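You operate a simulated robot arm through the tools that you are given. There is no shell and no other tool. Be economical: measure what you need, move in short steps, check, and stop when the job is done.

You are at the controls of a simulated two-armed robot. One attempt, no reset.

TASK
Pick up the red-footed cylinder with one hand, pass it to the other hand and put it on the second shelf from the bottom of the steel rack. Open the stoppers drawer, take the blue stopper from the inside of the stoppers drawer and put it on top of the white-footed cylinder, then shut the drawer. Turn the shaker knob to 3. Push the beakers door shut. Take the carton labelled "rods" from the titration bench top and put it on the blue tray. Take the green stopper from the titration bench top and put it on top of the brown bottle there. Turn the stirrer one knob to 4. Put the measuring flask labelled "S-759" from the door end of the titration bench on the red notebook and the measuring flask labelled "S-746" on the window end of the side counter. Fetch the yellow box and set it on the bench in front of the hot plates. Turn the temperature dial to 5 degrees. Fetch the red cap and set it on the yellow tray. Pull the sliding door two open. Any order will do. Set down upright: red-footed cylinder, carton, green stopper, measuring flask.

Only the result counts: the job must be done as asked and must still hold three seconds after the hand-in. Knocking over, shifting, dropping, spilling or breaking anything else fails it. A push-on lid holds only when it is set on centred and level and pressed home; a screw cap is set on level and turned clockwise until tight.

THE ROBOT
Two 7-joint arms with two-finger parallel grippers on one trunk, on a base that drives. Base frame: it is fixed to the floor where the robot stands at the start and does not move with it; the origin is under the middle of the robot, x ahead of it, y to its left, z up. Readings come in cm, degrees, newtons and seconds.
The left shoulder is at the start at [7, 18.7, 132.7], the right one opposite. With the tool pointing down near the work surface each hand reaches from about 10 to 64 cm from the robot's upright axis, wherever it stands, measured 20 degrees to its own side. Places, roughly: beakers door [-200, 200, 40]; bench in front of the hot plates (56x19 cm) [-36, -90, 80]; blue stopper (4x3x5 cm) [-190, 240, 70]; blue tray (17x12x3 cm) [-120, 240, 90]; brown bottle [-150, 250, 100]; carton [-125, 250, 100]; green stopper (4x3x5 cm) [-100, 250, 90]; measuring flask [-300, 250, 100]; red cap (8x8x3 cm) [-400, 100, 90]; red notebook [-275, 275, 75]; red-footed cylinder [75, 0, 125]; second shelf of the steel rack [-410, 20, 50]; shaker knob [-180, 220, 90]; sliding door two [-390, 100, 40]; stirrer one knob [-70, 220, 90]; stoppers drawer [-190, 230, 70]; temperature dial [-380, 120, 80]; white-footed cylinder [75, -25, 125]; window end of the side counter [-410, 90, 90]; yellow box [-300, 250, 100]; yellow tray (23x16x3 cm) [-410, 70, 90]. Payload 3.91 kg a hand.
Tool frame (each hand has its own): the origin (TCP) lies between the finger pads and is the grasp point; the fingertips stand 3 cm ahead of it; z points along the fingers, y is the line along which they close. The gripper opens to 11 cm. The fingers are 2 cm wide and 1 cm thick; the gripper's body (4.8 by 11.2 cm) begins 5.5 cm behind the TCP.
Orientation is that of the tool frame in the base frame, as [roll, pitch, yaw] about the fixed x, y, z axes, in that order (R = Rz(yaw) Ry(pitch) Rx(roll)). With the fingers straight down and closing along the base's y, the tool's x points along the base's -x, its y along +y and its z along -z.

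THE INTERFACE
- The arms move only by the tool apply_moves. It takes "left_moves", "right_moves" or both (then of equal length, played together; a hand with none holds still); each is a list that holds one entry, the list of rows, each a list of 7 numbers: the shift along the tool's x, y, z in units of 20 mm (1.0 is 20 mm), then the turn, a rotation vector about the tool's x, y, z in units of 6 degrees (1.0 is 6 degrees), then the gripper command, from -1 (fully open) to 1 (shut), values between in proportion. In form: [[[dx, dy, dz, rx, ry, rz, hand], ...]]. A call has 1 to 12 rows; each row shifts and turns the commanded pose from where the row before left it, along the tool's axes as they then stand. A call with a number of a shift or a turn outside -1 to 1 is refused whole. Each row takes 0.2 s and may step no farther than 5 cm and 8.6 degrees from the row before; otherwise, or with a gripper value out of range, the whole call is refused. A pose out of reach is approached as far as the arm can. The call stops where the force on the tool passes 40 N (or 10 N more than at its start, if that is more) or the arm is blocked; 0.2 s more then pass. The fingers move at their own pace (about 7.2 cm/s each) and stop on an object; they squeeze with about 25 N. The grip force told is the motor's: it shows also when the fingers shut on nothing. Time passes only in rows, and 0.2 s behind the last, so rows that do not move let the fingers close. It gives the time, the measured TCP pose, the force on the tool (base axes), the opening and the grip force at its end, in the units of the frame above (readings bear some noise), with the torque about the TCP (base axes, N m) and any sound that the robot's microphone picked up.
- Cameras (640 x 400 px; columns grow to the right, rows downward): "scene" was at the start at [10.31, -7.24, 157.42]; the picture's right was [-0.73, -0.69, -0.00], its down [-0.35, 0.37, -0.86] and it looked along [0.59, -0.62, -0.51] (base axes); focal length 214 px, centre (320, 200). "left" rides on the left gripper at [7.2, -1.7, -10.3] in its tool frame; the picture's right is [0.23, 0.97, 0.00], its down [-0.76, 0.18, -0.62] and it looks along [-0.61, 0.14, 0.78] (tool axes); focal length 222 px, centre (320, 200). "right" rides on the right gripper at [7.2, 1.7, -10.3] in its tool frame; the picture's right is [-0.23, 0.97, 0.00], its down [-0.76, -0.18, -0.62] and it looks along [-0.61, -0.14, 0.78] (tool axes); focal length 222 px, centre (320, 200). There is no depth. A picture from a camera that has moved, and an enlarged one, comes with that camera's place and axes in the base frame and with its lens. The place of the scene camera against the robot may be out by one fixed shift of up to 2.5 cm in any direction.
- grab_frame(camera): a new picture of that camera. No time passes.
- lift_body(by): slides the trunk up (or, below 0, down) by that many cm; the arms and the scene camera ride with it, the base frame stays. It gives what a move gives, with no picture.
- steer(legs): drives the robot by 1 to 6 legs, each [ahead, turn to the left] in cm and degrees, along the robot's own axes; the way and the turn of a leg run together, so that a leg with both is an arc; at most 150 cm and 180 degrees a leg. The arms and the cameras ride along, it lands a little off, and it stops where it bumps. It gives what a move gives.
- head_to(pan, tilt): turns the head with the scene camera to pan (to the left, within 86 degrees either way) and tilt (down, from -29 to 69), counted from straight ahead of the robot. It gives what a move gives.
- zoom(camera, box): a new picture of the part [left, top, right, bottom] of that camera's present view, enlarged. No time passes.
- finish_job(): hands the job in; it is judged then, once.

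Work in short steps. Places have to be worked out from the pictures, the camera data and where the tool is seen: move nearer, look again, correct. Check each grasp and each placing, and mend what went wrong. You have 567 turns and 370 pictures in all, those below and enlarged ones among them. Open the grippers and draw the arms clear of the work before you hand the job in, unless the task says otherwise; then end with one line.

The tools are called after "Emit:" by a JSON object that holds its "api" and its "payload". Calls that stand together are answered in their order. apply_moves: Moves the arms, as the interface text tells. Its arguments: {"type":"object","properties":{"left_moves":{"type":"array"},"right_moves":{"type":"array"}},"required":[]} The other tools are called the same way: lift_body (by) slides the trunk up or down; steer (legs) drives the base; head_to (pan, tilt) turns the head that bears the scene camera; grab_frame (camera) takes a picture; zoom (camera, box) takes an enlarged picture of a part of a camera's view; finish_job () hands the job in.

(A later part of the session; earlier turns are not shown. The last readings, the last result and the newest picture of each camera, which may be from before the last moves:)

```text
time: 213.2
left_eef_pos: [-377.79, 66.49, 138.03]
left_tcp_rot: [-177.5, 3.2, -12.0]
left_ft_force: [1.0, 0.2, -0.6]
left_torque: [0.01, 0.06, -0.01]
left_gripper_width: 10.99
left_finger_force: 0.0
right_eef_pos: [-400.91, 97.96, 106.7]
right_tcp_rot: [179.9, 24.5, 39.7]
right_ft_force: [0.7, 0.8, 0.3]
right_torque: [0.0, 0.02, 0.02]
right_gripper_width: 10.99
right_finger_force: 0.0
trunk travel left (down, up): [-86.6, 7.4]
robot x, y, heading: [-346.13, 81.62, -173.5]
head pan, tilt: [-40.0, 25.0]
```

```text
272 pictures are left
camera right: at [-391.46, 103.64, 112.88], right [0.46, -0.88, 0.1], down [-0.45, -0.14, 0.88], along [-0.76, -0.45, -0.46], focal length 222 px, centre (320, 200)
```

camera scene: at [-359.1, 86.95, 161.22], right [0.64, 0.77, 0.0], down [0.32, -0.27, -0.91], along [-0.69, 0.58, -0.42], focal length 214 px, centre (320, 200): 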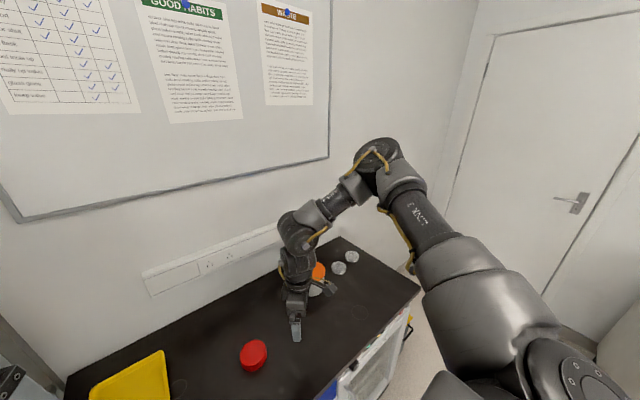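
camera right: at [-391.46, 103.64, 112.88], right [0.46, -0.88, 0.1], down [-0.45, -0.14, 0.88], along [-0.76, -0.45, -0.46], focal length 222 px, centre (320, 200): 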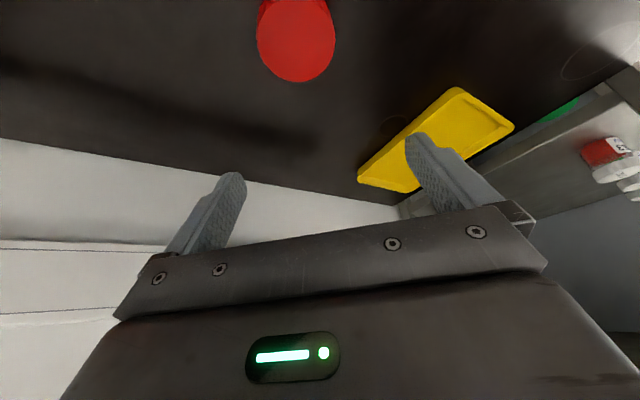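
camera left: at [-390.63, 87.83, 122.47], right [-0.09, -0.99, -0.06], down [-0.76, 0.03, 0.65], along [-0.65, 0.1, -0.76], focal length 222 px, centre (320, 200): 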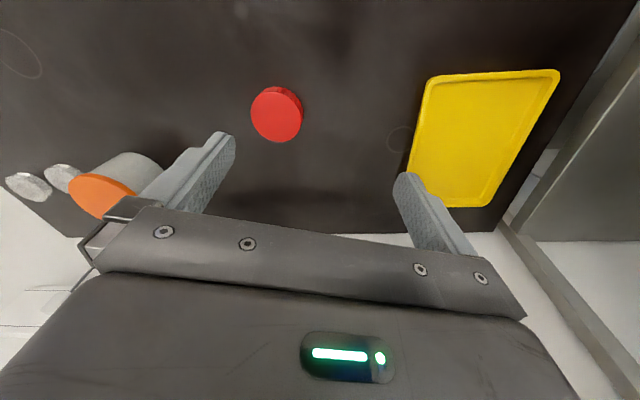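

Cap confirmed; small correction then lower the trunk 14 cm.

Emit:
{"api": "apply_moves", "payload": {"right_moves": [[[-0.2, -0.43, 0.09, 0, 0, 0, -1]]]}}

Emit:
{"api": "lift_body", "payload": {"by": -14}}

Emit:
{"api": "grab_frame", "payload": {"camera": "right"}}

Emit:
{"api": "head_to", "payload": {"pan": -15, "tilt": 45}}

Emit:
{"api": "grab_frame", "payload": {"camera": "scene"}}

```text
time: 213.6
left_eef_pos: [-378.44, 66.7, 137.83]
left_tcp_rot: [-177.5, 3.0, -11.9]
left_ft_force: [0.1, 0.0, 0.6]
left_torque: [0.01, -0.03, 0.02]
left_gripper_width: 10.98
left_finger_force: 0.0
right_eef_pos: [-402.26, 98.31, 106.29]
right_tcp_rot: [179.6, 24.3, 39.7]
right_ft_force: [0.2, -0.3, 0.3]
right_torque: [-0.03, -0.02, -0.01]
right_gripper_width: 11.01
right_finger_force: 0.0
trunk travel left (down, up): [-86.6, 7.4]
robot x, y, heading: [-346.39, 81.71, -173.5]
head pan, tilt: [-40.0, 25.0]
```

```text
time: 215.3
left_eef_pos: [-378.14, 66.75, 123.9]
left_tcp_rot: [-177.5, 3.1, -11.9]
left_ft_force: [0.5, 0.1, 0.0]
left_torque: [-0.03, 0.02, 0.02]
left_gripper_width: 11.0
left_finger_force: 0.1
right_eef_pos: [-402.1, 98.4, 92.36]
right_tcp_rot: [179.6, 24.4, 39.7]
right_ft_force: [-0.2, -0.2, -0.4]
right_torque: [0.03, 0.04, -0.01]
right_gripper_width: 11.02
right_finger_force: 0.0
trunk travel left (down, up): [-72.6, 21.4]
robot x, y, heading: [-346.53, 81.58, -173.9]
head pan, tilt: [-40.0, 25.0]
```

```text
271 pictures are left
camera right: at [-392.7, 104.12, 98.69], right [0.46, -0.88, 0.1], down [-0.45, -0.14, 0.88], along [-0.76, -0.45, -0.46], focal length 222 px, centre (320, 200)
```

right: 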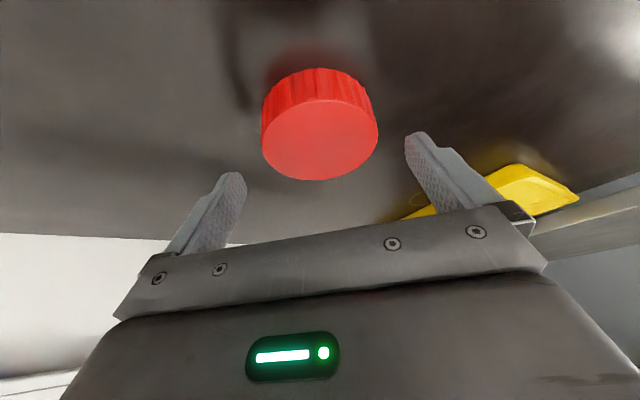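

```text
time: 216.2
left_eef_pos: [-378.3, 66.71, 123.94]
left_tcp_rot: [-177.4, 3.0, -12.0]
left_ft_force: [0.3, 0.1, -0.5]
left_torque: [0.01, -0.01, 0.01]
left_gripper_width: 11.02
left_finger_force: 0.1
right_eef_pos: [-402.12, 98.42, 92.42]
right_tcp_rot: [179.6, 24.4, 39.7]
right_ft_force: [-0.2, -0.4, -0.5]
right_torque: [-0.01, -0.02, 0.0]
right_gripper_width: 10.98
right_finger_force: 0.1
trunk travel left (down, up): [-72.6, 21.4]
robot x, y, heading: [-346.34, 81.53, -173.7]
head pan, tilt: [-15.0, 45.0]
```

```text
270 pictures are left
camera scene: at [-360.29, 81.57, 144.17], right [0.15, 0.99, 0.0], down [0.7, -0.11, -0.71], along [-0.7, 0.11, -0.71], focal length 214 px, centre (320, 200)
```

scene: 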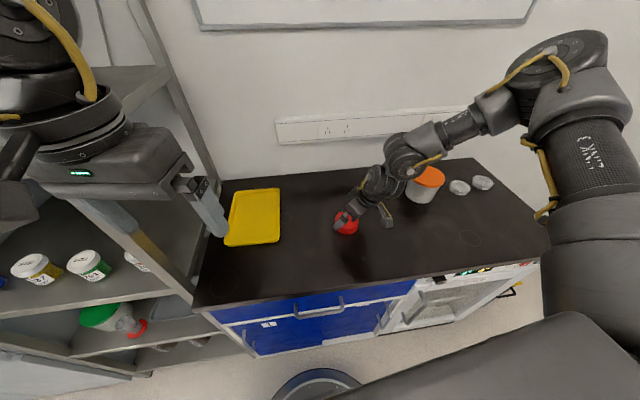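

Cap is centred between the fingers. Lower 3.6 cm and close.

Emit:
{"api": "lift_body", "payload": {"by": -3.6}}

Emit:
{"api": "apply_moves", "payload": {"right_moves": [[[0, 0, 0, 0, 0, 0, 0], [0, 0, 0, 0, 0, 0, 1], [0, 0, 0, 0, 0, 0, 1], [0, 0, 0, 0, 0, 0, 1]]]}}

Emit:
{"api": "grab_frame", "payload": {"camera": "right"}}

```text
time: 217.0
left_eef_pos: [-377.96, 66.71, 120.5]
left_tcp_rot: [-177.5, 3.1, -11.9]
left_ft_force: [-0.3, 0.4, 0.5]
left_torque: [0.03, 0.01, 0.02]
left_gripper_width: 11.0
left_finger_force: 0.0
right_eef_pos: [-402.17, 98.38, 89.04]
right_tcp_rot: [179.9, 24.9, 39.7]
right_ft_force: [0.6, 5.9, 24.9]
right_torque: [1.24, 0.99, -0.48]
right_gripper_width: 11.01
right_finger_force: 0.0
trunk travel left (down, up): [-69.0, 25.0]
robot x, y, heading: [-346.17, 81.58, -173.5]
head pan, tilt: [-15.0, 45.0]
```

```text
time: 217.6
left_eef_pos: [-378.08, 66.65, 120.36]
left_tcp_rot: [-177.5, 3.1, -12.2]
left_ft_force: [0.1, -0.2, -0.6]
left_torque: [0.01, -0.01, 0.01]
left_gripper_width: 11.0
left_finger_force: 0.1
right_eef_pos: [-402.34, 98.49, 89.21]
right_tcp_rot: [-180.0, 24.9, 39.6]
right_ft_force: [3.6, 5.1, 15.7]
right_torque: [-0.35, -0.47, 0.32]
right_gripper_width: 7.64
right_finger_force: 25.3
trunk travel left (down, up): [-69.0, 25.0]
robot x, y, heading: [-346.41, 81.48, -173.6]
head pan, tilt: [-15.0, 45.0]
stopped in row 2 (right hand): the force on the tool passed its limit at 76 N (the readings are from after the stop); the commanded pose is now the measured one
```

```text
269 pictures are left
camera right: at [-392.76, 104.17, 95.34], right [0.46, -0.88, 0.1], down [-0.44, -0.14, 0.89], along [-0.77, -0.45, -0.45], focal length 222 px, centre (320, 200)
```

right: 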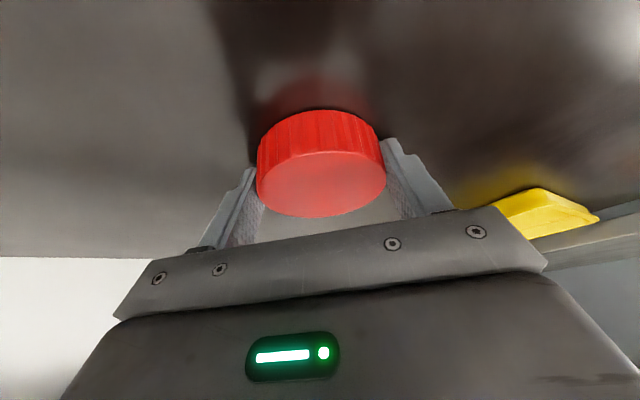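

Cap gripped (7.6 cm). Lift 8 cm.

Emit:
{"api": "lift_body", "payload": {"by": 8}}

Emit:
{"api": "grab_frame", "payload": {"camera": "right"}}

Emit:
{"api": "grab_frame", "payload": {"camera": "scene"}}

```text
time: 218.8
left_eef_pos: [-378.16, 66.71, 128.42]
left_tcp_rot: [-177.5, 3.1, -11.9]
left_ft_force: [-0.1, 0.5, 0.0]
left_torque: [-0.01, 0.0, -0.02]
left_gripper_width: 11.01
left_finger_force: 0.0
right_eef_pos: [-402.26, 98.56, 96.94]
right_tcp_rot: [179.9, 24.6, 39.7]
right_ft_force: [-0.2, 0.9, -0.1]
right_torque: [-0.03, 0.01, -0.01]
right_gripper_width: 7.65
right_finger_force: 25.1
trunk travel left (down, up): [-77.0, 17.0]
robot x, y, heading: [-346.36, 81.25, -173.9]
head pan, tilt: [-15.0, 45.0]
```

```text
268 pictures are left
camera right: at [-392.84, 104.19, 103.2], right [0.46, -0.88, 0.1], down [-0.45, -0.14, 0.88], along [-0.77, -0.45, -0.46], focal length 222 px, centre (320, 200)
```

right: 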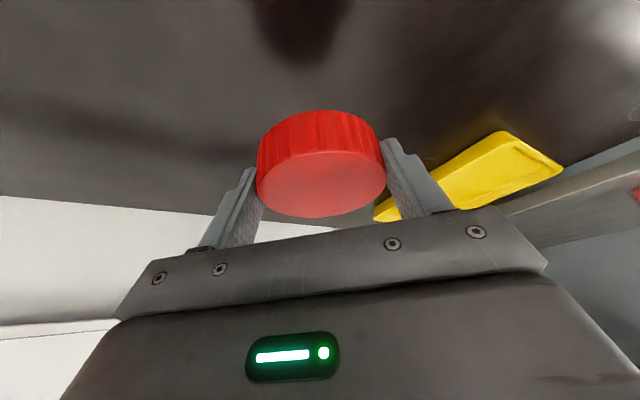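

```text
267 pictures are left
camera scene: at [-360.29, 81.56, 148.57], right [0.15, 0.99, 0.0], down [0.7, -0.11, -0.71], along [-0.7, 0.11, -0.71], focal length 214 px, centre (320, 200)
```

scene: 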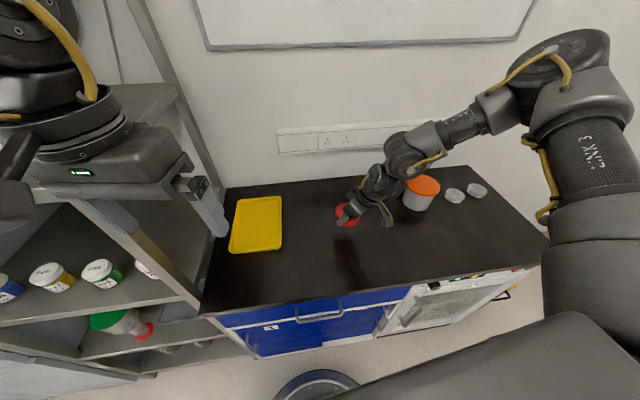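

Cap held. I carry it by base motion: back 10, turn 23.6° left, ahead 19 – this keeps the left arm clear of the rack.

Emit:
{"api": "steer", "payload": {"legs": [[-10, 0], [0, 23.6], [18.5, 0]]}}

Emit:
{"api": "head_to", "payload": {"pan": 0, "tilt": 48}}

Emit:
{"api": "grab_frame", "payload": {"camera": "scene"}}

Emit:
{"api": "grab_frame", "payload": {"camera": "right"}}

```text
time: 222.3
left_eef_pos: [-375.63, 47.28, 128.42]
left_tcp_rot: [-177.5, 3.1, 11.5]
left_ft_force: [0.4, 0.2, 0.5]
left_torque: [-0.03, 0.01, -0.02]
left_gripper_width: 10.98
left_finger_force: 0.1
right_eef_pos: [-410.46, 66.64, 97.03]
right_tcp_rot: [180.0, 24.8, 63.3]
right_ft_force: [0.4, 0.0, 0.0]
right_torque: [-0.01, -0.01, -0.02]
right_gripper_width: 7.66
right_finger_force: 25.1
trunk travel left (down, up): [-77.0, 17.0]
robot x, y, heading: [-352.4, 73.48, -150.3]
head pan, tilt: [-15.0, 45.0]
```

```text
time: 223.0
left_eef_pos: [-375.88, 47.05, 128.36]
left_tcp_rot: [-177.6, 3.0, 11.4]
left_ft_force: [0.1, -0.1, 1.0]
left_torque: [0.02, 0.03, -0.01]
left_gripper_width: 11.01
left_finger_force: 0.2
right_eef_pos: [-410.56, 66.48, 96.85]
right_tcp_rot: [179.9, 24.6, 63.1]
right_ft_force: [0.1, -0.2, 0.4]
right_torque: [0.0, -0.02, 0.0]
right_gripper_width: 7.65
right_finger_force: 25.3
trunk travel left (down, up): [-77.0, 17.0]
robot x, y, heading: [-352.26, 72.94, -150.0]
head pan, tilt: [0.0, 48.0]
```

```text
266 pictures are left
camera scene: at [-364.69, 66.21, 148.14], right [-0.5, 0.87, 0.0], down [0.65, 0.37, -0.67], along [-0.58, -0.33, -0.74], focal length 214 px, centre (320, 200)
```

scene: 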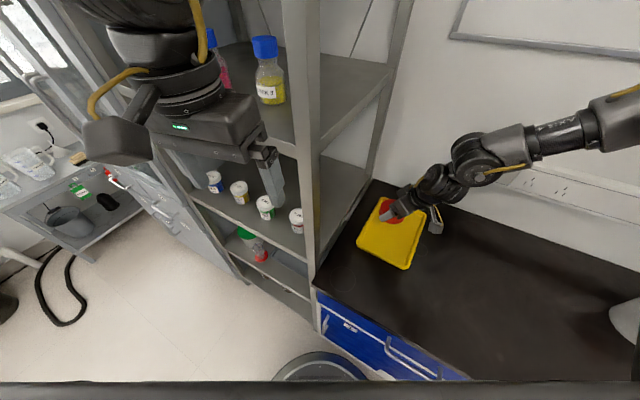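

```text
265 pictures are left
camera right: at [-404.21, 75.5, 103.16], right [0.78, -0.62, 0.1], down [-0.36, -0.3, 0.88], along [-0.52, -0.72, -0.46], focal length 222 px, centre (320, 200)
```

right: 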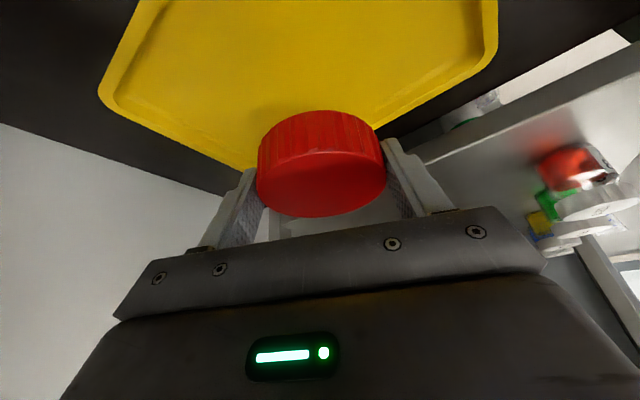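

Cap hangs over the tray middle (≈(-411, 65.6)). Lower it.

Emit:
{"api": "lift_body", "payload": {"by": -6}}

Emit:
{"api": "lift_body", "payload": {"by": -1}}

Emit:
{"api": "grab_frame", "payload": {"camera": "right"}}

```text
time: 224.0
left_eef_pos: [-375.65, 46.97, 122.29]
left_tcp_rot: [-177.5, 3.0, 11.6]
left_ft_force: [-0.1, -0.1, -0.8]
left_torque: [-0.01, 0.02, 0.05]
left_gripper_width: 11.0
left_finger_force: 0.1
right_eef_pos: [-410.55, 66.56, 91.08]
right_tcp_rot: [179.9, 24.7, 63.1]
right_ft_force: [0.6, 0.5, 0.5]
right_torque: [0.02, -0.04, 0.0]
right_gripper_width: 7.65
right_finger_force: 25.0
trunk travel left (down, up): [-71.0, 23.0]
robot x, y, heading: [-352.79, 73.38, -150.1]
head pan, tilt: [0.0, 48.0]
```

```text
time: 224.6
left_eef_pos: [-375.65, 47.25, 121.4]
left_tcp_rot: [-177.4, 3.1, 11.5]
left_ft_force: [-0.5, -0.4, 0.6]
left_torque: [0.03, 0.03, -0.03]
left_gripper_width: 10.98
left_finger_force: 0.0
right_eef_pos: [-410.54, 66.55, 90.1]
right_tcp_rot: [-180.0, 24.8, 63.0]
right_ft_force: [0.2, 1.0, 5.8]
right_torque: [0.05, 0.11, -0.11]
right_gripper_width: 7.65
right_finger_force: 24.6
trunk travel left (down, up): [-70.0, 24.0]
robot x, y, heading: [-352.3, 73.3, -150.1]
head pan, tilt: [0.0, 48.0]
```

```text
264 pictures are left
camera right: at [-404.1, 75.54, 96.26], right [0.78, -0.62, 0.1], down [-0.35, -0.3, 0.88], along [-0.52, -0.72, -0.46], focal length 222 px, centre (320, 200)
```

right: 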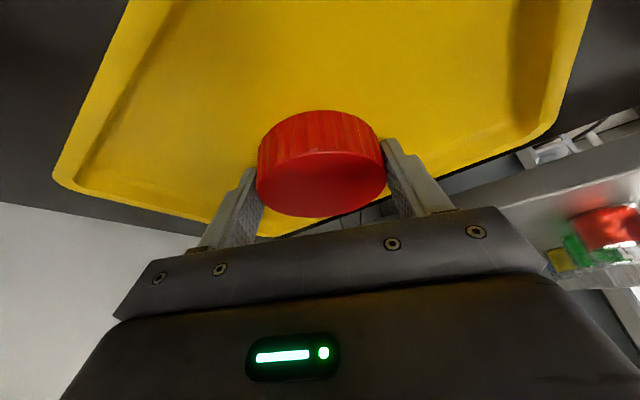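

Resting in the tray. Open the gripper and lift away.

Emit:
{"api": "apply_moves", "payload": {"right_moves": [[[0, 0, 0, 0, 0, 0, -0.6], [0, 0, 0, 0, 0, 0, -0.75], [0, 0, 0, 0, 0, 0, -0.75]]]}}

Emit:
{"api": "lift_body", "payload": {"by": 10}}

Emit:
{"api": "grab_frame", "payload": {"camera": "right"}}

```text
time: 225.4
left_eef_pos: [-375.69, 47.0, 121.37]
left_tcp_rot: [-177.5, 3.1, 11.6]
left_ft_force: [1.1, 0.1, 0.2]
left_torque: [-0.02, 0.0, 0.01]
left_gripper_width: 11.01
left_finger_force: 0.1
right_eef_pos: [-410.48, 66.53, 89.99]
right_tcp_rot: [180.0, 24.7, 63.3]
right_ft_force: [2.0, -0.5, 5.6]
right_torque: [-0.01, 0.1, 0.09]
right_gripper_width: 9.53
right_finger_force: 0.0
trunk travel left (down, up): [-70.0, 24.0]
robot x, y, heading: [-352.12, 73.16, -150.4]
head pan, tilt: [0.0, 48.0]
```

```text
time: 226.7
left_eef_pos: [-375.82, 47.0, 131.37]
left_tcp_rot: [-177.6, 3.0, 11.5]
left_ft_force: [0.2, 0.0, -0.9]
left_torque: [-0.02, 0.0, 0.01]
left_gripper_width: 11.0
left_finger_force: 0.0
right_eef_pos: [-410.58, 66.5, 100.0]
right_tcp_rot: [179.9, 24.7, 63.1]
right_ft_force: [0.0, -0.1, 0.8]
right_torque: [0.01, -0.02, 0.0]
right_gripper_width: 9.61
right_finger_force: 0.1
trunk travel left (down, up): [-80.0, 14.0]
robot x, y, heading: [-352.24, 73.86, -150.2]
head pan, tilt: [0.0, 48.0]
```

```text
263 pictures are left
camera right: at [-404.13, 75.54, 106.19], right [0.78, -0.62, 0.1], down [-0.35, -0.3, 0.88], along [-0.52, -0.72, -0.46], focal length 222 px, centre (320, 200)
```

right: 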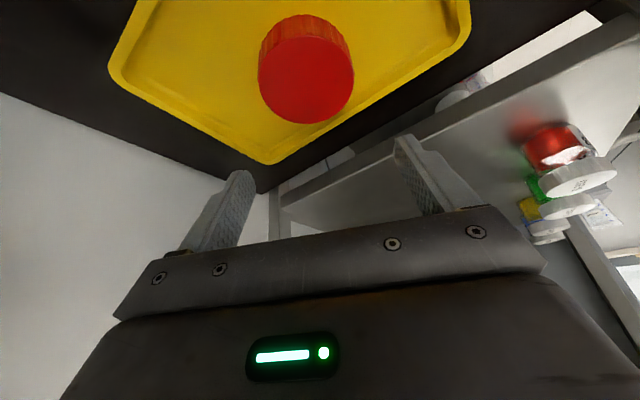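

Red cap is on the yellow tray. Back off and look at the cabinet doors and the temperature dial.

Emit:
{"api": "steer", "payload": {"legs": [[-40, 0], [0, -30]]}}

Emit:
{"api": "lift_body", "payload": {"by": -30}}

Emit:
{"api": "head_to", "payload": {"pan": -10, "tilt": 30}}

Emit:
{"api": "grab_frame", "payload": {"camera": "scene"}}

```text
time: 230.7
left_eef_pos: [-351.37, 81.9, 131.32]
left_tcp_rot: [-177.5, 3.1, -18.2]
left_ft_force: [1.0, -0.7, 1.1]
left_torque: [-0.05, 0.0, 0.01]
left_gripper_width: 10.98
left_finger_force: 0.0
right_eef_pos: [-371.86, 116.11, 100.04]
right_tcp_rot: [179.9, 24.8, 33.6]
right_ft_force: [1.0, -0.1, 0.2]
right_torque: [0.01, 0.0, 0.01]
right_gripper_width: 9.63
right_finger_force: 0.1
trunk travel left (down, up): [-80.0, 14.0]
robot x, y, heading: [-318.22, 93.51, -179.9]
head pan, tilt: [0.0, 48.0]
```

```text
time: 233.7
left_eef_pos: [-351.32, 82.04, 101.28]
left_tcp_rot: [-177.4, 3.0, -18.2]
left_ft_force: [0.8, 0.9, -0.5]
left_torque: [0.0, 0.02, 0.03]
left_gripper_width: 10.98
left_finger_force: 0.0
right_eef_pos: [-371.95, 116.19, 69.93]
right_tcp_rot: [179.9, 24.6, 33.4]
right_ft_force: [-0.5, 1.1, 0.4]
right_torque: [0.02, 0.0, 0.01]
right_gripper_width: 9.64
right_finger_force: 0.0
trunk travel left (down, up): [-50.0, 44.0]
robot x, y, heading: [-318.22, 93.5, -180.0]
head pan, tilt: [0.0, 48.0]
```

```text
time: 234.5
left_eef_pos: [-351.27, 81.92, 101.35]
left_tcp_rot: [-177.6, 3.0, -18.2]
left_ft_force: [0.2, -0.2, -0.7]
left_torque: [0.03, 0.01, 0.02]
left_gripper_width: 11.01
left_finger_force: 0.0
right_eef_pos: [-371.89, 116.17, 69.88]
right_tcp_rot: [179.9, 24.7, 33.4]
right_ft_force: [-0.4, 0.6, -0.4]
right_torque: [-0.01, 0.05, 0.04]
right_gripper_width: 9.64
right_finger_force: 0.1
trunk travel left (down, up): [-50.0, 44.0]
robot x, y, heading: [-317.86, 93.17, -179.6]
head pan, tilt: [-10.0, 30.0]
```

```text
262 pictures are left
camera scene: at [-332.88, 94.15, 123.82], right [0.17, 0.99, 0.0], down [0.49, -0.09, -0.87], along [-0.85, 0.15, -0.5], focal length 214 px, centre (320, 200)
```

scene: 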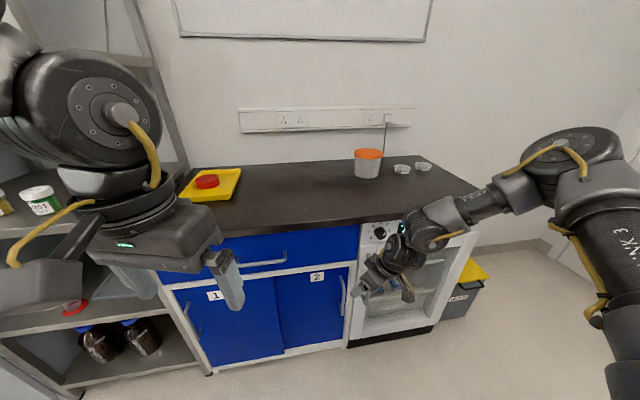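

Zoom at the dial panel and at door two's handle.

Emit:
{"api": "zoom", "payload": {"camera": "scene", "box": [330, 200, 490, 300]}}

Emit:
{"api": "zoom", "payload": {"camera": "scene", "box": [160, 230, 380, 368]}}

```text
4.00 times, centred on (410, 250) of scene
camera zoom: at [-332.88, 94.15, 123.82], right [0.17, 0.99, 0.0], down [0.49, -0.09, -0.87], along [-0.85, 0.15, -0.5], focal length 858 px, centre (-40, 0)
```

zoom: 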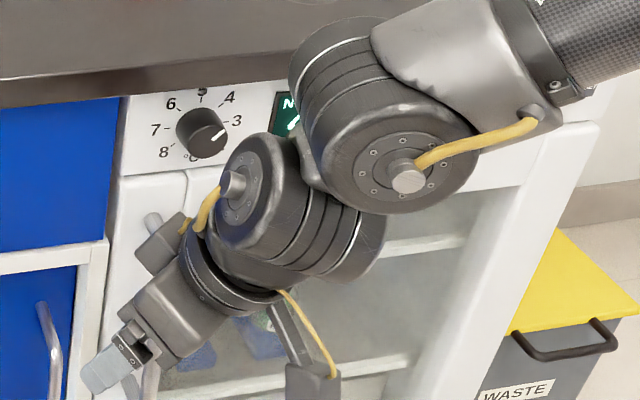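

```text
2.90 times, centred on (270, 299) of scene
camera zoom: at [-332.88, 94.15, 123.82], right [0.17, 0.99, 0.0], down [0.49, -0.09, -0.87], along [-0.85, 0.15, -0.5], focal length 622 px, centre (465, -87)
```

zoom: 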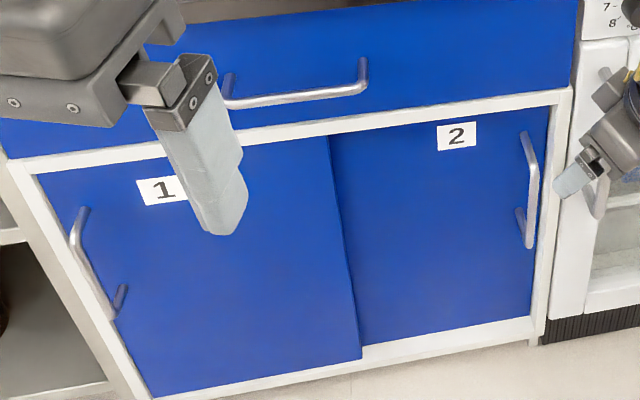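

Dial reads 3 and must go counter-clockwise to 5; door two slides left by its right-hand handle. I position the robot so the right hand can point straight at the panel.

Emit:
{"api": "steer", "payload": {"legs": [[0, 45], [24, 0], [0, -80]]}}

Emit:
{"api": "apply_moves", "payload": {"right_moves": [[[0, 0, 0, 0, -1, 0, -0.2], [0, 0, 0, 0, -1, 0, -0.2], [0, 0, 0, 0, -1, 0, -0.2], [0, 0, 0, 0, -1, 0, -0.2], [0, 0, 0, 0, -1, 0, -0.2], [0, 0, 0, 0, -1, 0, -0.2], [0, 0, 0, 0, -1, 0, -0.2], [0, 0, 0, 0, -1, 0, -0.2], [0, 0, 0, 0, -1, 0, -0.2], [0, 0, 0, 0, -1, 0, -0.2]]]}}

Emit:
{"api": "head_to", "payload": {"pan": -15, "tilt": 35}}

Emit:
{"api": "grab_frame", "payload": {"camera": "scene"}}

```text
time: 236.3
left_eef_pos: [-341.82, 67.42, 101.42]
left_tcp_rot: [-177.5, 3.0, 10.4]
left_ft_force: [0.1, 0.1, -0.2]
left_torque: [-0.02, -0.01, 0.01]
left_gripper_width: 11.01
left_finger_force: 0.1
right_eef_pos: [-375.93, 89.2, 69.12]
right_tcp_rot: [-179.8, 22.4, 60.9]
right_ft_force: [2.3, 4.8, 2.5]
right_torque: [-0.14, 0.29, -0.27]
right_gripper_width: 9.64
right_finger_force: 0.2
trunk travel left (down, up): [-50.0, 44.0]
robot x, y, heading: [-318.11, 93.11, -151.4]
head pan, tilt: [-10.0, 30.0]
stopped in leg 1: the force on the tool passed its limit at 111 N (the readings are from after the stop); the commanded pose is now the measured one
```

```text
time: 238.5
left_eef_pos: [-341.9, 67.38, 101.4]
left_tcp_rot: [-177.6, 3.0, 10.4]
left_ft_force: [0.4, 0.1, -0.6]
left_torque: [0.01, 0.0, 0.0]
left_gripper_width: 10.98
left_finger_force: 0.0
right_eef_pos: [-376.12, 89.76, 68.97]
right_tcp_rot: [-179.9, 46.3, 61.1]
right_ft_force: [0.2, -0.7, 0.0]
right_torque: [0.02, -0.01, -0.02]
right_gripper_width: 6.6
right_finger_force: 0.0
right hand out of reach, approached as far as the arm can: row 4, 5, 6, 7, 8, 9, 10
trunk travel left (down, up): [-50.0, 44.0]
robot x, y, heading: [-318.27, 93.14, -151.2]
head pan, tilt: [-10.0, 30.0]
```

```text
time: 239.2
left_eef_pos: [-341.92, 67.53, 101.38]
left_tcp_rot: [-177.5, 2.9, 10.4]
left_ft_force: [-0.3, 0.2, -0.2]
left_torque: [-0.01, -0.01, 0.04]
left_gripper_width: 11.0
left_finger_force: 0.0
right_eef_pos: [-376.17, 89.56, 68.97]
right_tcp_rot: [-179.8, 46.3, 61.1]
right_ft_force: [-0.2, 1.0, -0.7]
right_torque: [0.01, -0.03, 0.02]
right_gripper_width: 6.6
right_finger_force: 0.0
trunk travel left (down, up): [-50.0, 44.0]
robot x, y, heading: [-317.9, 93.07, -151.4]
head pan, tilt: [-15.0, 35.0]
```

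```text
259 pictures are left
camera scene: at [-331.92, 88.14, 123.05], right [-0.24, 0.97, 0.0], down [0.56, 0.14, -0.82], along [-0.8, -0.19, -0.57], focal length 214 px, centre (320, 200)
```

scene: 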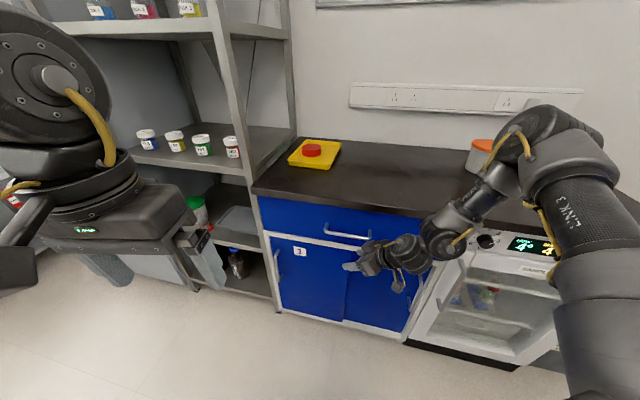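

The hand bumped a handle while turning. I back off straight and check that nothing has shifted.

Emit:
{"api": "steer", "payload": {"legs": [[-20, 0]]}}

Emit:
{"api": "grab_frame", "payload": {"camera": "scene"}}

```text
time: 240.8
left_eef_pos: [-324.26, 77.12, 101.33]
left_tcp_rot: [-177.6, 3.0, 10.4]
left_ft_force: [-0.1, -1.3, 0.2]
left_torque: [-0.03, 0.03, -0.01]
left_gripper_width: 11.01
left_finger_force: 0.0
right_eef_pos: [-358.7, 99.48, 69.01]
right_tcp_rot: [-179.7, 46.4, 61.0]
right_ft_force: [0.2, -0.1, 0.3]
right_torque: [0.02, 0.0, 0.02]
right_gripper_width: 6.61
right_finger_force: 0.0
trunk travel left (down, up): [-50.0, 44.0]
robot x, y, heading: [-300.32, 103.08, -151.4]
head pan, tilt: [-15.0, 35.0]
```

```text
258 pictures are left
camera scene: at [-314.24, 97.81, 123.06], right [-0.23, 0.97, 0.0], down [0.56, 0.13, -0.82], along [-0.8, -0.19, -0.57], focal length 214 px, centre (320, 200)
```

scene: 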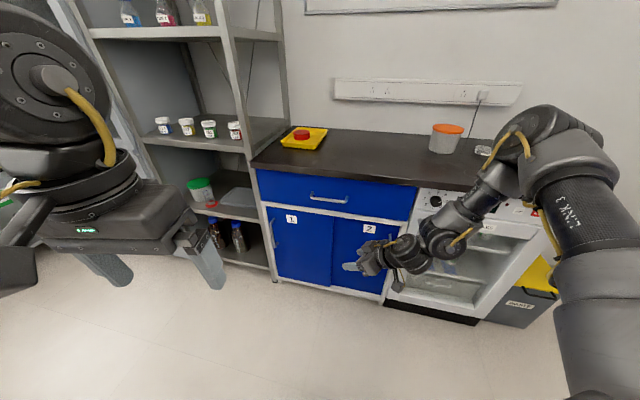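

All is in place. I take a wider route: go to (-302, 54), face 145°, then approach forward.

Emit:
{"api": "steer", "payload": {"legs": [[0, 61.4], [49.5, 0], [0, -125]]}}

Emit:
{"api": "apply_moves", "payload": {"right_moves": [[[0, 0, 0, 0, -1, 0, -0.2], [0, 0, 0, 0, -1, 0, -0.2], [0, 0, 0, 0, -1, 0, -0.2], [0, 0, 0, 0, -1, 0, -0.2], [0, 0, 0, 0, -1, 0, -0.2], [0, 0, 0, 0, -1, 0, -0.2], [0, 0, 0, 0, -1, 0, -0.2]]]}}

Emit:
{"api": "grab_frame", "payload": {"camera": "scene"}}

```text
time: 251.6
left_eef_pos: [-333.38, 62.81, 101.3]
left_tcp_rot: [-177.5, 2.9, -52.2]
left_ft_force: [-0.1, -0.4, 0.4]
left_torque: [-0.01, 0.03, -0.03]
left_gripper_width: 10.97
left_finger_force: 0.0
right_eef_pos: [-329.43, 103.75, 68.96]
right_tcp_rot: [-179.8, 46.4, -1.5]
right_ft_force: [-0.6, -0.4, 0.0]
right_torque: [-0.01, 0.04, -0.01]
right_gripper_width: 6.6
right_finger_force: 0.2
trunk travel left (down, up): [-50.0, 44.0]
robot x, y, heading: [-299.45, 53.68, 146.1]
head pan, tilt: [-15.0, 35.0]
```

```text
time: 253.2
left_eef_pos: [-333.37, 62.77, 101.39]
left_tcp_rot: [-177.4, 3.0, -52.2]
left_ft_force: [-0.5, -0.2, 0.3]
left_torque: [-0.01, -0.04, 0.01]
left_gripper_width: 11.0
left_finger_force: 0.0
right_eef_pos: [-329.44, 103.62, 69.06]
right_tcp_rot: [-179.8, 46.4, -1.4]
right_ft_force: [0.3, 0.0, 0.0]
right_torque: [0.04, 0.02, 0.0]
right_gripper_width: 6.61
right_finger_force: 0.1
right hand out of reach, approached as far as the arm can: row 1, 2, 3, 4, 5, 6, 7
trunk travel left (down, up): [-50.0, 44.0]
robot x, y, heading: [-299.84, 53.69, 145.8]
head pan, tilt: [-15.0, 35.0]
```

```text
257 pictures are left
camera scene: at [-310.3, 62.37, 123.05], right [0.75, 0.66, 0.0], down [0.38, -0.43, -0.82], along [-0.54, 0.62, -0.57], focal length 214 px, centre (320, 200)
```

scene: 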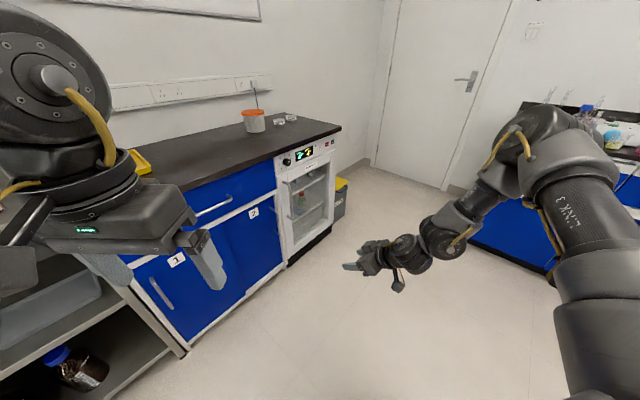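

The pitch is limited this low; raise the hand 13 cm relative to the shoulder, then pitch up.

Emit:
{"api": "apply_moves", "payload": {"right_moves": [[[-0.72, 0, -0.69, 0, 0, 0, -0.2], [-0.72, 0, -0.69, 0, 0, 0, -0.2], [-0.72, 0, -0.69, 0, 0, 0, -0.2], [-0.72, 0, -0.69, 0, 0, 0, -0.2], [-0.72, 0, -0.69, 0, 0, 0, -0.2], [-0.72, 0, -0.69, 0, 0, 0, -0.2]]]}}

Emit:
{"api": "apply_moves", "payload": {"right_moves": [[[0, 0, 0, 0, -1, 0, -0.2], [0, 0, 0, 0, -1, 0, -0.2], [0, 0, 0, 0, -1, 0, -0.2], [0, 0, 0, 0, -1, 0, -0.2], [0, 0, 0, 0, -1, 0, -0.2], [0, 0, 0, 0, -1, 0, -0.2], [0, 0, 0, 0, -1, 0, -0.2]]]}}

```text
time: 254.6
left_eef_pos: [-333.38, 62.78, 101.3]
left_tcp_rot: [-177.6, 2.8, -52.2]
left_ft_force: [0.1, -0.3, -0.1]
left_torque: [0.0, 0.03, 0.01]
left_gripper_width: 10.99
left_finger_force: 0.1
right_eef_pos: [-329.3, 103.44, 81.04]
right_tcp_rot: [-179.7, 46.5, -1.5]
right_ft_force: [-0.3, -0.8, 0.5]
right_torque: [-0.01, -0.03, -0.04]
right_gripper_width: 6.6
right_finger_force: 0.2
trunk travel left (down, up): [-50.0, 44.0]
robot x, y, heading: [-299.93, 53.48, 146.2]
head pan, tilt: [-15.0, 35.0]
```

```text
time: 256.2
left_eef_pos: [-333.34, 62.73, 101.31]
left_tcp_rot: [-177.5, 2.9, -52.2]
left_ft_force: [0.1, 0.5, 0.3]
left_torque: [-0.02, 0.0, 0.0]
left_gripper_width: 11.0
left_finger_force: 0.1
right_eef_pos: [-329.03, 105.79, 85.97]
right_tcp_rot: [-174.8, 88.4, 3.6]
right_ft_force: [-0.2, 0.2, 0.2]
right_torque: [0.01, 0.0, 0.0]
right_gripper_width: 6.58
right_finger_force: 0.1
right hand out of reach, approached as far as the arm can: row 6, 7
trunk travel left (down, up): [-50.0, 44.0]
robot x, y, heading: [-299.73, 53.36, 146.2]
head pan, tilt: [-15.0, 35.0]
```

Horizontal and pointing at -x now. Drive 38 ahead and lower the trunk 6.

Emit:
{"api": "steer", "payload": {"legs": [[38, 0]]}}

Emit:
{"api": "lift_body", "payload": {"by": -6}}

Emit:
{"api": "grab_frame", "payload": {"camera": "right"}}

Emit:
{"api": "head_to", "payload": {"pan": -5, "tilt": 35}}

Emit:
{"api": "grab_frame", "payload": {"camera": "scene"}}

```text
time: 258.6
left_eef_pos: [-365.34, 83.62, 101.37]
left_tcp_rot: [-177.5, 3.1, -51.5]
left_ft_force: [-0.1, -0.3, -0.4]
left_torque: [0.03, 0.0, -0.01]
left_gripper_width: 11.0
left_finger_force: 0.0
right_eef_pos: [-361.7, 126.3, 85.97]
right_tcp_rot: [-177.2, 88.2, 2.0]
right_ft_force: [-0.1, -0.1, 0.1]
right_torque: [0.0, -0.01, -0.02]
right_gripper_width: 6.63
right_finger_force: 0.0
trunk travel left (down, up): [-50.0, 44.0]
robot x, y, heading: [-331.26, 74.48, 146.8]
head pan, tilt: [-15.0, 35.0]
```

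```text
time: 259.6
left_eef_pos: [-365.38, 83.56, 95.29]
left_tcp_rot: [-177.5, 3.0, -51.5]
left_ft_force: [-0.6, 0.7, 0.6]
left_torque: [-0.03, 0.01, 0.0]
left_gripper_width: 10.99
left_finger_force: 0.0
right_eef_pos: [-361.57, 126.56, 79.97]
right_tcp_rot: [-176.4, 88.3, 2.8]
right_ft_force: [0.0, -0.1, -0.4]
right_torque: [-0.02, 0.0, -0.02]
right_gripper_width: 6.58
right_finger_force: 0.0
trunk travel left (down, up): [-44.0, 50.0]
robot x, y, heading: [-331.97, 74.48, 146.9]
head pan, tilt: [-15.0, 35.0]
```

```text
256 pictures are left
camera right: at [-351.0, 124.65, 72.89], right [-0.02, -0.97, 0.23], down [0.6, 0.17, 0.78], along [-0.8, 0.15, 0.58], focal length 222 px, centre (320, 200)
```

right: 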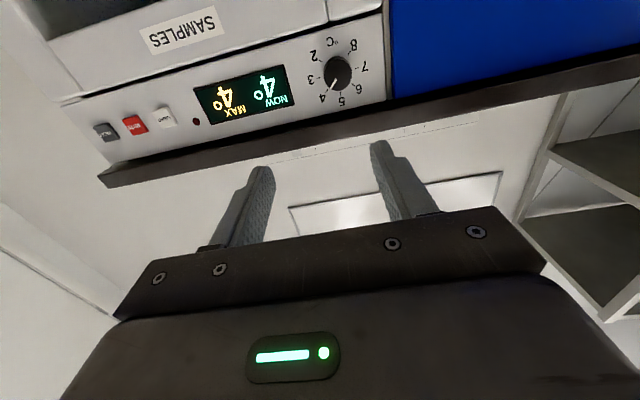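

```text
time: 260.4
left_eef_pos: [-365.27, 83.55, 95.37]
left_tcp_rot: [-177.5, 2.9, -51.6]
left_ft_force: [-0.5, -0.8, 0.0]
left_torque: [0.0, 0.01, 0.03]
left_gripper_width: 11.0
left_finger_force: 0.0
right_eef_pos: [-361.48, 126.5, 79.94]
right_tcp_rot: [-176.7, 88.3, 2.5]
right_ft_force: [0.1, 1.0, 0.2]
right_torque: [0.01, 0.02, -0.03]
right_gripper_width: 6.6
right_finger_force: 0.0
trunk travel left (down, up): [-44.0, 50.0]
robot x, y, heading: [-331.58, 74.49, 146.6]
head pan, tilt: [-5.0, 35.0]
```

```text
255 pictures are left
camera scene: at [-343.29, 82.28, 117.05], right [0.62, 0.79, 0.0], down [0.45, -0.36, -0.82], along [-0.64, 0.51, -0.57], focal length 214 px, centre (320, 200)
```

scene: 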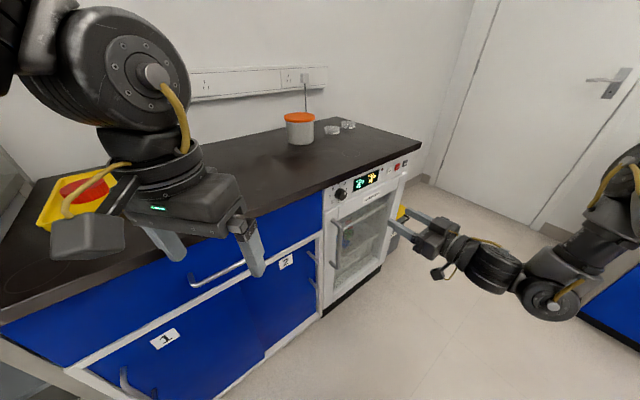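

Zoom on the dial with the hand camera.

Emit:
{"api": "zoom", "payload": {"camera": "right", "box": [290, 25, 390, 125]}}

```text
4.00 times, centred on (340, 75) of right
camera zoom: at [-351.01, 124.66, 72.87], right [-0.02, -0.97, 0.23], down [0.6, 0.17, 0.78], along [-0.8, 0.15, 0.58], focal length 888 px, centre (240, 700)
```

zoom: 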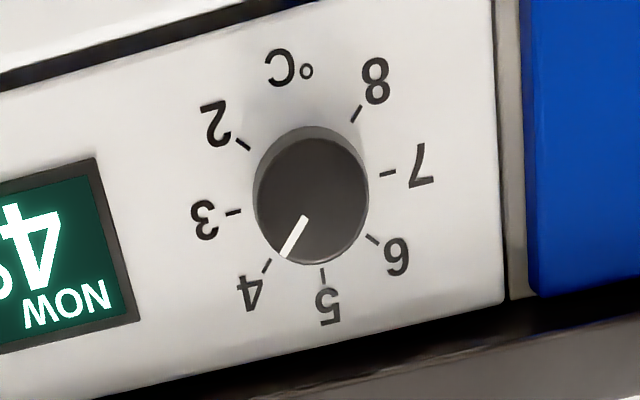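

Pointer is at 4; 36° counter-clockwise brings it to 5. Dial axis ≈ (y 124.0, z 77.0). Align and approach.

Emit:
{"api": "apply_moves", "payload": {"right_moves": [[[0.72, 0.62, 0, 0, 0, 0, -0.2], [0.72, 0.62, 0, 0, 0, 0, -0.2], [0, 0, 0.9, 0, 0, 0, -0.2], [0, 0, 0.9, 0, 0, 0, -0.2], [0, 0, 0.9, 0, 0, 0, -0.2], [0, 0, 0.9, 0, 0, 0, -0.2], [0, 0, 0.9, 0, 0, 0, -0.2]]]}}

Emit:
{"api": "grab_frame", "payload": {"camera": "right"}}

```text
time: 262.0
left_eef_pos: [-365.47, 83.44, 95.35]
left_tcp_rot: [-177.5, 3.0, -51.6]
left_ft_force: [0.9, 0.0, -0.9]
left_torque: [-0.02, 0.02, -0.02]
left_gripper_width: 11.01
left_finger_force: 0.1
right_eef_pos: [-369.67, 126.59, 80.6]
right_tcp_rot: [-175.6, 88.1, 3.6]
right_ft_force: [0.5, -0.2, -0.2]
right_torque: [0.02, 0.02, 0.03]
right_gripper_width: 6.6
right_finger_force: 0.0
right hand out of reach, approached as far as the arm can: row 1, 2, 5
trunk travel left (down, up): [-44.0, 50.0]
robot x, y, heading: [-331.61, 74.83, 146.9]
head pan, tilt: [-5.0, 35.0]
```

```text
253 pictures are left
camera right: at [-359.11, 124.74, 73.55], right [-0.02, -0.97, 0.22], down [0.6, 0.17, 0.78], along [-0.8, 0.15, 0.58], focal length 222 px, centre (320, 200)
```

right: 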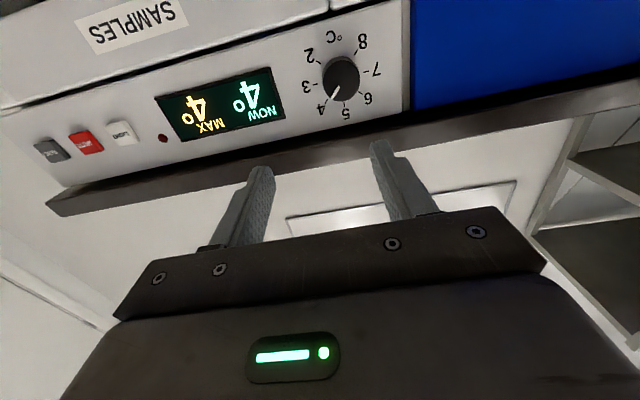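

Use base turn (3.7° left) and trunk (−3.4 cm) for the remaining offset.

Emit:
{"api": "steer", "payload": {"legs": [[0, 3.7]]}}

Emit:
{"api": "lift_body", "payload": {"by": -3.4}}

Emit:
{"api": "grab_frame", "payload": {"camera": "right"}}

```text
time: 262.8
left_eef_pos: [-365.84, 81.34, 95.25]
left_tcp_rot: [-177.5, 3.0, -47.7]
left_ft_force: [-0.1, 0.0, 0.7]
left_torque: [0.02, -0.01, 0.01]
left_gripper_width: 10.98
left_finger_force: 0.0
right_eef_pos: [-372.94, 123.87, 80.66]
right_tcp_rot: [-175.0, 88.1, 8.1]
right_ft_force: [0.3, -1.0, 0.0]
right_torque: [-0.02, -0.02, 0.01]
right_gripper_width: 6.63
right_finger_force: 0.1
trunk travel left (down, up): [-44.0, 50.0]
robot x, y, heading: [-331.26, 74.68, 150.3]
head pan, tilt: [-5.0, 35.0]
```

```text
time: 263.6
left_eef_pos: [-365.78, 81.32, 91.99]
left_tcp_rot: [-177.5, 2.9, -47.7]
left_ft_force: [-0.5, 0.2, 0.4]
left_torque: [0.03, 0.02, 0.0]
left_gripper_width: 11.02
left_finger_force: 0.1
right_eef_pos: [-372.91, 123.95, 77.26]
right_tcp_rot: [-175.8, 88.2, 7.1]
right_ft_force: [0.0, -0.2, 0.0]
right_torque: [0.02, 0.0, 0.01]
right_gripper_width: 6.59
right_finger_force: 0.0
trunk travel left (down, up): [-40.6, 53.4]
robot x, y, heading: [-331.4, 74.39, 150.6]
head pan, tilt: [-5.0, 35.0]
```

```text
252 pictures are left
camera right: at [-362.25, 122.84, 70.17], right [0.04, -0.97, 0.22], down [0.59, 0.21, 0.78], along [-0.81, 0.1, 0.58], focal length 222 px, centre (320, 200)
```

right: 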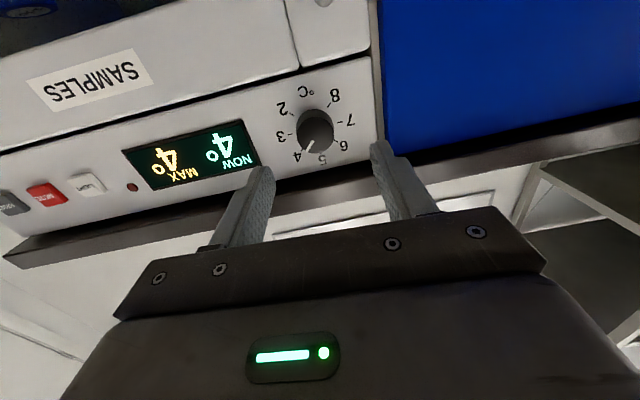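

Dial is centred between the fingers. Advance ~7 cm.

Emit:
{"api": "apply_moves", "payload": {"right_moves": [[[0, -0.05, 0.8, 0, 0, 0, -0.2], [0, -0.05, 0.8, 0, 0, 0, -0.2], [0, 0, 0.6, 0, 0, 0, -0.2], [0, 0, 0.6, 0, 0, 0, -0.2], [0, 0, 0.5, 0, 0, 0, -0.2]]]}}

Emit:
{"api": "grab_frame", "payload": {"camera": "right"}}

```text
time: 264.8
left_eef_pos: [-365.87, 81.35, 91.88]
left_tcp_rot: [-177.5, 3.0, -47.7]
left_ft_force: [-0.9, -0.7, 1.0]
left_torque: [0.01, -0.03, -0.01]
left_gripper_width: 11.03
left_finger_force: 0.0
right_eef_pos: [-378.19, 124.28, 78.47]
right_tcp_rot: [-176.4, 87.9, 6.7]
right_ft_force: [0.7, 1.0, 0.1]
right_torque: [0.03, -0.01, 0.04]
right_gripper_width: 6.61
right_finger_force: 0.0
right hand out of reach, approached as far as the arm can: row 1, 2, 3, 4, 5
trunk travel left (down, up): [-40.6, 53.4]
robot x, y, heading: [-331.43, 74.37, 150.6]
head pan, tilt: [-5.0, 35.0]
```

```text
251 pictures are left
camera right: at [-367.47, 123.19, 71.5], right [0.04, -0.97, 0.22], down [0.59, 0.21, 0.78], along [-0.81, 0.1, 0.58], focal length 222 px, centre (320, 200)
```

right: 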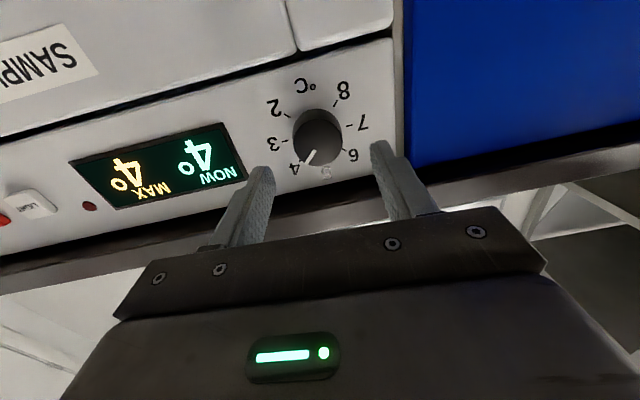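

Lower 1.2 cm and advance the rest with a small base move (compensating sideways).

Emit:
{"api": "lift_body", "payload": {"by": -1.2}}

Emit:
{"api": "steer", "payload": {"legs": [[1.5, 1.2]]}}

Emit:
{"api": "grab_frame", "payload": {"camera": "right"}}

```text
time: 265.4
left_eef_pos: [-365.88, 81.26, 90.68]
left_tcp_rot: [-177.5, 3.1, -47.8]
left_ft_force: [0.8, -0.8, -0.2]
left_torque: [-0.02, 0.02, -0.01]
left_gripper_width: 10.99
left_finger_force: 0.1
right_eef_pos: [-378.11, 124.28, 77.26]
right_tcp_rot: [-175.9, 88.0, 7.2]
right_ft_force: [-0.5, 0.4, 0.4]
right_torque: [-0.02, 0.03, 0.0]
right_gripper_width: 6.6
right_finger_force: 0.0
trunk travel left (down, up): [-39.4, 54.6]
robot x, y, heading: [-331.13, 74.73, 150.3]
head pan, tilt: [-5.0, 35.0]
```

```text
time: 266.2
left_eef_pos: [-367.3, 81.22, 90.71]
left_tcp_rot: [-177.5, 2.8, -46.6]
left_ft_force: [-0.4, -0.4, -0.2]
left_torque: [0.01, -0.01, -0.03]
left_gripper_width: 10.98
left_finger_force: 0.0
right_eef_pos: [-380.6, 124.05, 77.25]
right_tcp_rot: [-177.0, 87.9, 7.2]
right_ft_force: [-1.2, -0.2, 0.5]
right_torque: [0.0, -0.03, -0.04]
right_gripper_width: 6.61
right_finger_force: 0.1
trunk travel left (down, up): [-39.4, 54.6]
robot x, y, heading: [-332.63, 75.5, 151.7]
head pan, tilt: [-5.0, 35.0]
```

```text
250 pictures are left
camera right: at [-369.81, 123.19, 70.25], right [0.06, -0.97, 0.23], down [0.58, 0.22, 0.78], along [-0.81, 0.08, 0.58], focal length 222 px, centre (320, 200)
```

right: 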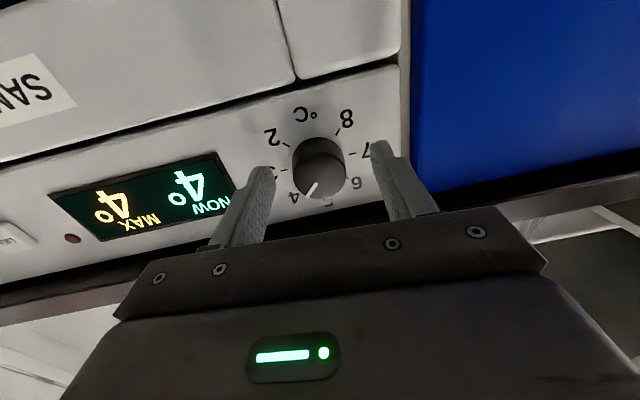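

Advance 1 cm more and close.

Emit:
{"api": "apply_moves", "payload": {"right_moves": [[[0, 0, 0.5, 0, 0, 0, -0.2], [0, 0, 0, 0, 0, 0, 0.3], [0, 0, 0, 0, 0, 0, 0.6], [0, 0, 0, 0, 0, 0, 0.6]]]}}

Emit:
{"api": "grab_frame", "payload": {"camera": "right"}}

```text
time: 267.2
left_eef_pos: [-367.25, 81.37, 90.72]
left_tcp_rot: [-177.5, 3.0, -46.6]
left_ft_force: [0.3, 0.1, 0.2]
left_torque: [0.02, 0.01, 0.0]
left_gripper_width: 10.98
left_finger_force: 0.1
right_eef_pos: [-381.4, 124.36, 77.53]
right_tcp_rot: [-176.9, 87.8, 7.3]
right_ft_force: [-3.2, 4.6, 1.3]
right_torque: [0.0, -0.16, -0.29]
right_gripper_width: 3.71
right_finger_force: 45.0
right hand out of reach, approached as far as the arm can: row 1
trunk travel left (down, up): [-39.4, 54.6]
robot x, y, heading: [-332.28, 75.18, 151.8]
head pan, tilt: [-5.0, 35.0]
```

```text
249 pictures are left
camera right: at [-370.64, 123.38, 70.6], right [0.06, -0.97, 0.23], down [0.58, 0.22, 0.79], along [-0.81, 0.08, 0.58], focal length 222 px, centre (320, 200)
```

right: 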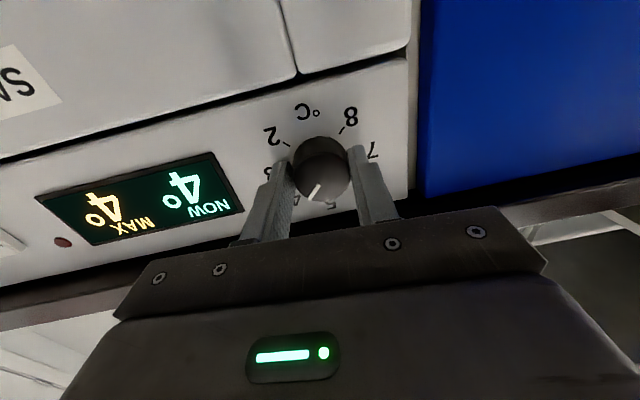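

Dial gripped. Turn 36° counter-clockwise (rz negative).

Emit:
{"api": "apply_moves", "payload": {"right_moves": [[[0, 0, 0, 0, 0, -1, 0.6], [0, 0, 0, 0, 0, -1, 0.6], [0, 0, 0, 0, 0, -1, 0.6], [0, 0, 0, 0, 0, -1, 0.6], [0, 0, 0, 0, 0, -1, 0.6], [0, 0, 0, 0, 0, -1, 0.6], [0, 0, 0, 0, 0, 0, 0.6]]]}}

Emit:
{"api": "zoom", "payload": {"camera": "right", "box": [140, 60, 440, 260]}}

```text
time: 268.8
left_eef_pos: [-367.29, 81.43, 90.63]
left_tcp_rot: [-177.5, 2.8, -46.6]
left_ft_force: [0.5, 0.3, -0.9]
left_torque: [0.01, 0.01, 0.01]
left_gripper_width: 11.0
left_finger_force: 0.1
right_eef_pos: [-381.35, 124.37, 77.59]
right_tcp_rot: [-93.4, 53.8, 91.3]
right_ft_force: [-5.3, 17.4, 5.6]
right_torque: [0.02, -0.31, -1.43]
right_gripper_width: 3.68
right_finger_force: 45.2
trunk travel left (down, up): [-39.4, 54.6]
robot x, y, heading: [-332.03, 75.37, 151.5]
head pan, tilt: [-5.0, 35.0]
```

```text
2.00 times, centred on (290, 160) of right
camera zoom: at [-370.94, 127.98, 71.0], right [0.08, -0.92, -0.39], down [0.62, -0.26, 0.74], along [-0.78, -0.3, 0.55], focal length 444 px, centre (380, 280)
```

zoom: 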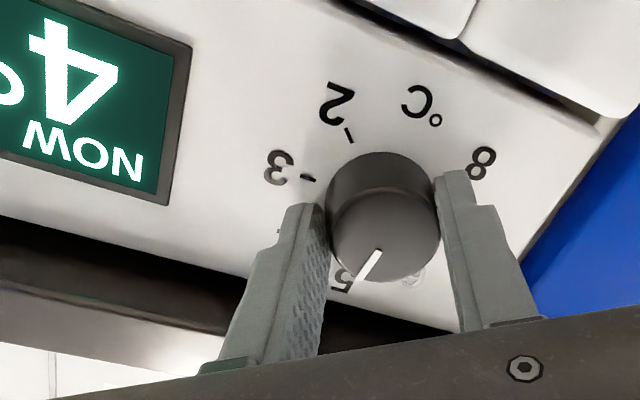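

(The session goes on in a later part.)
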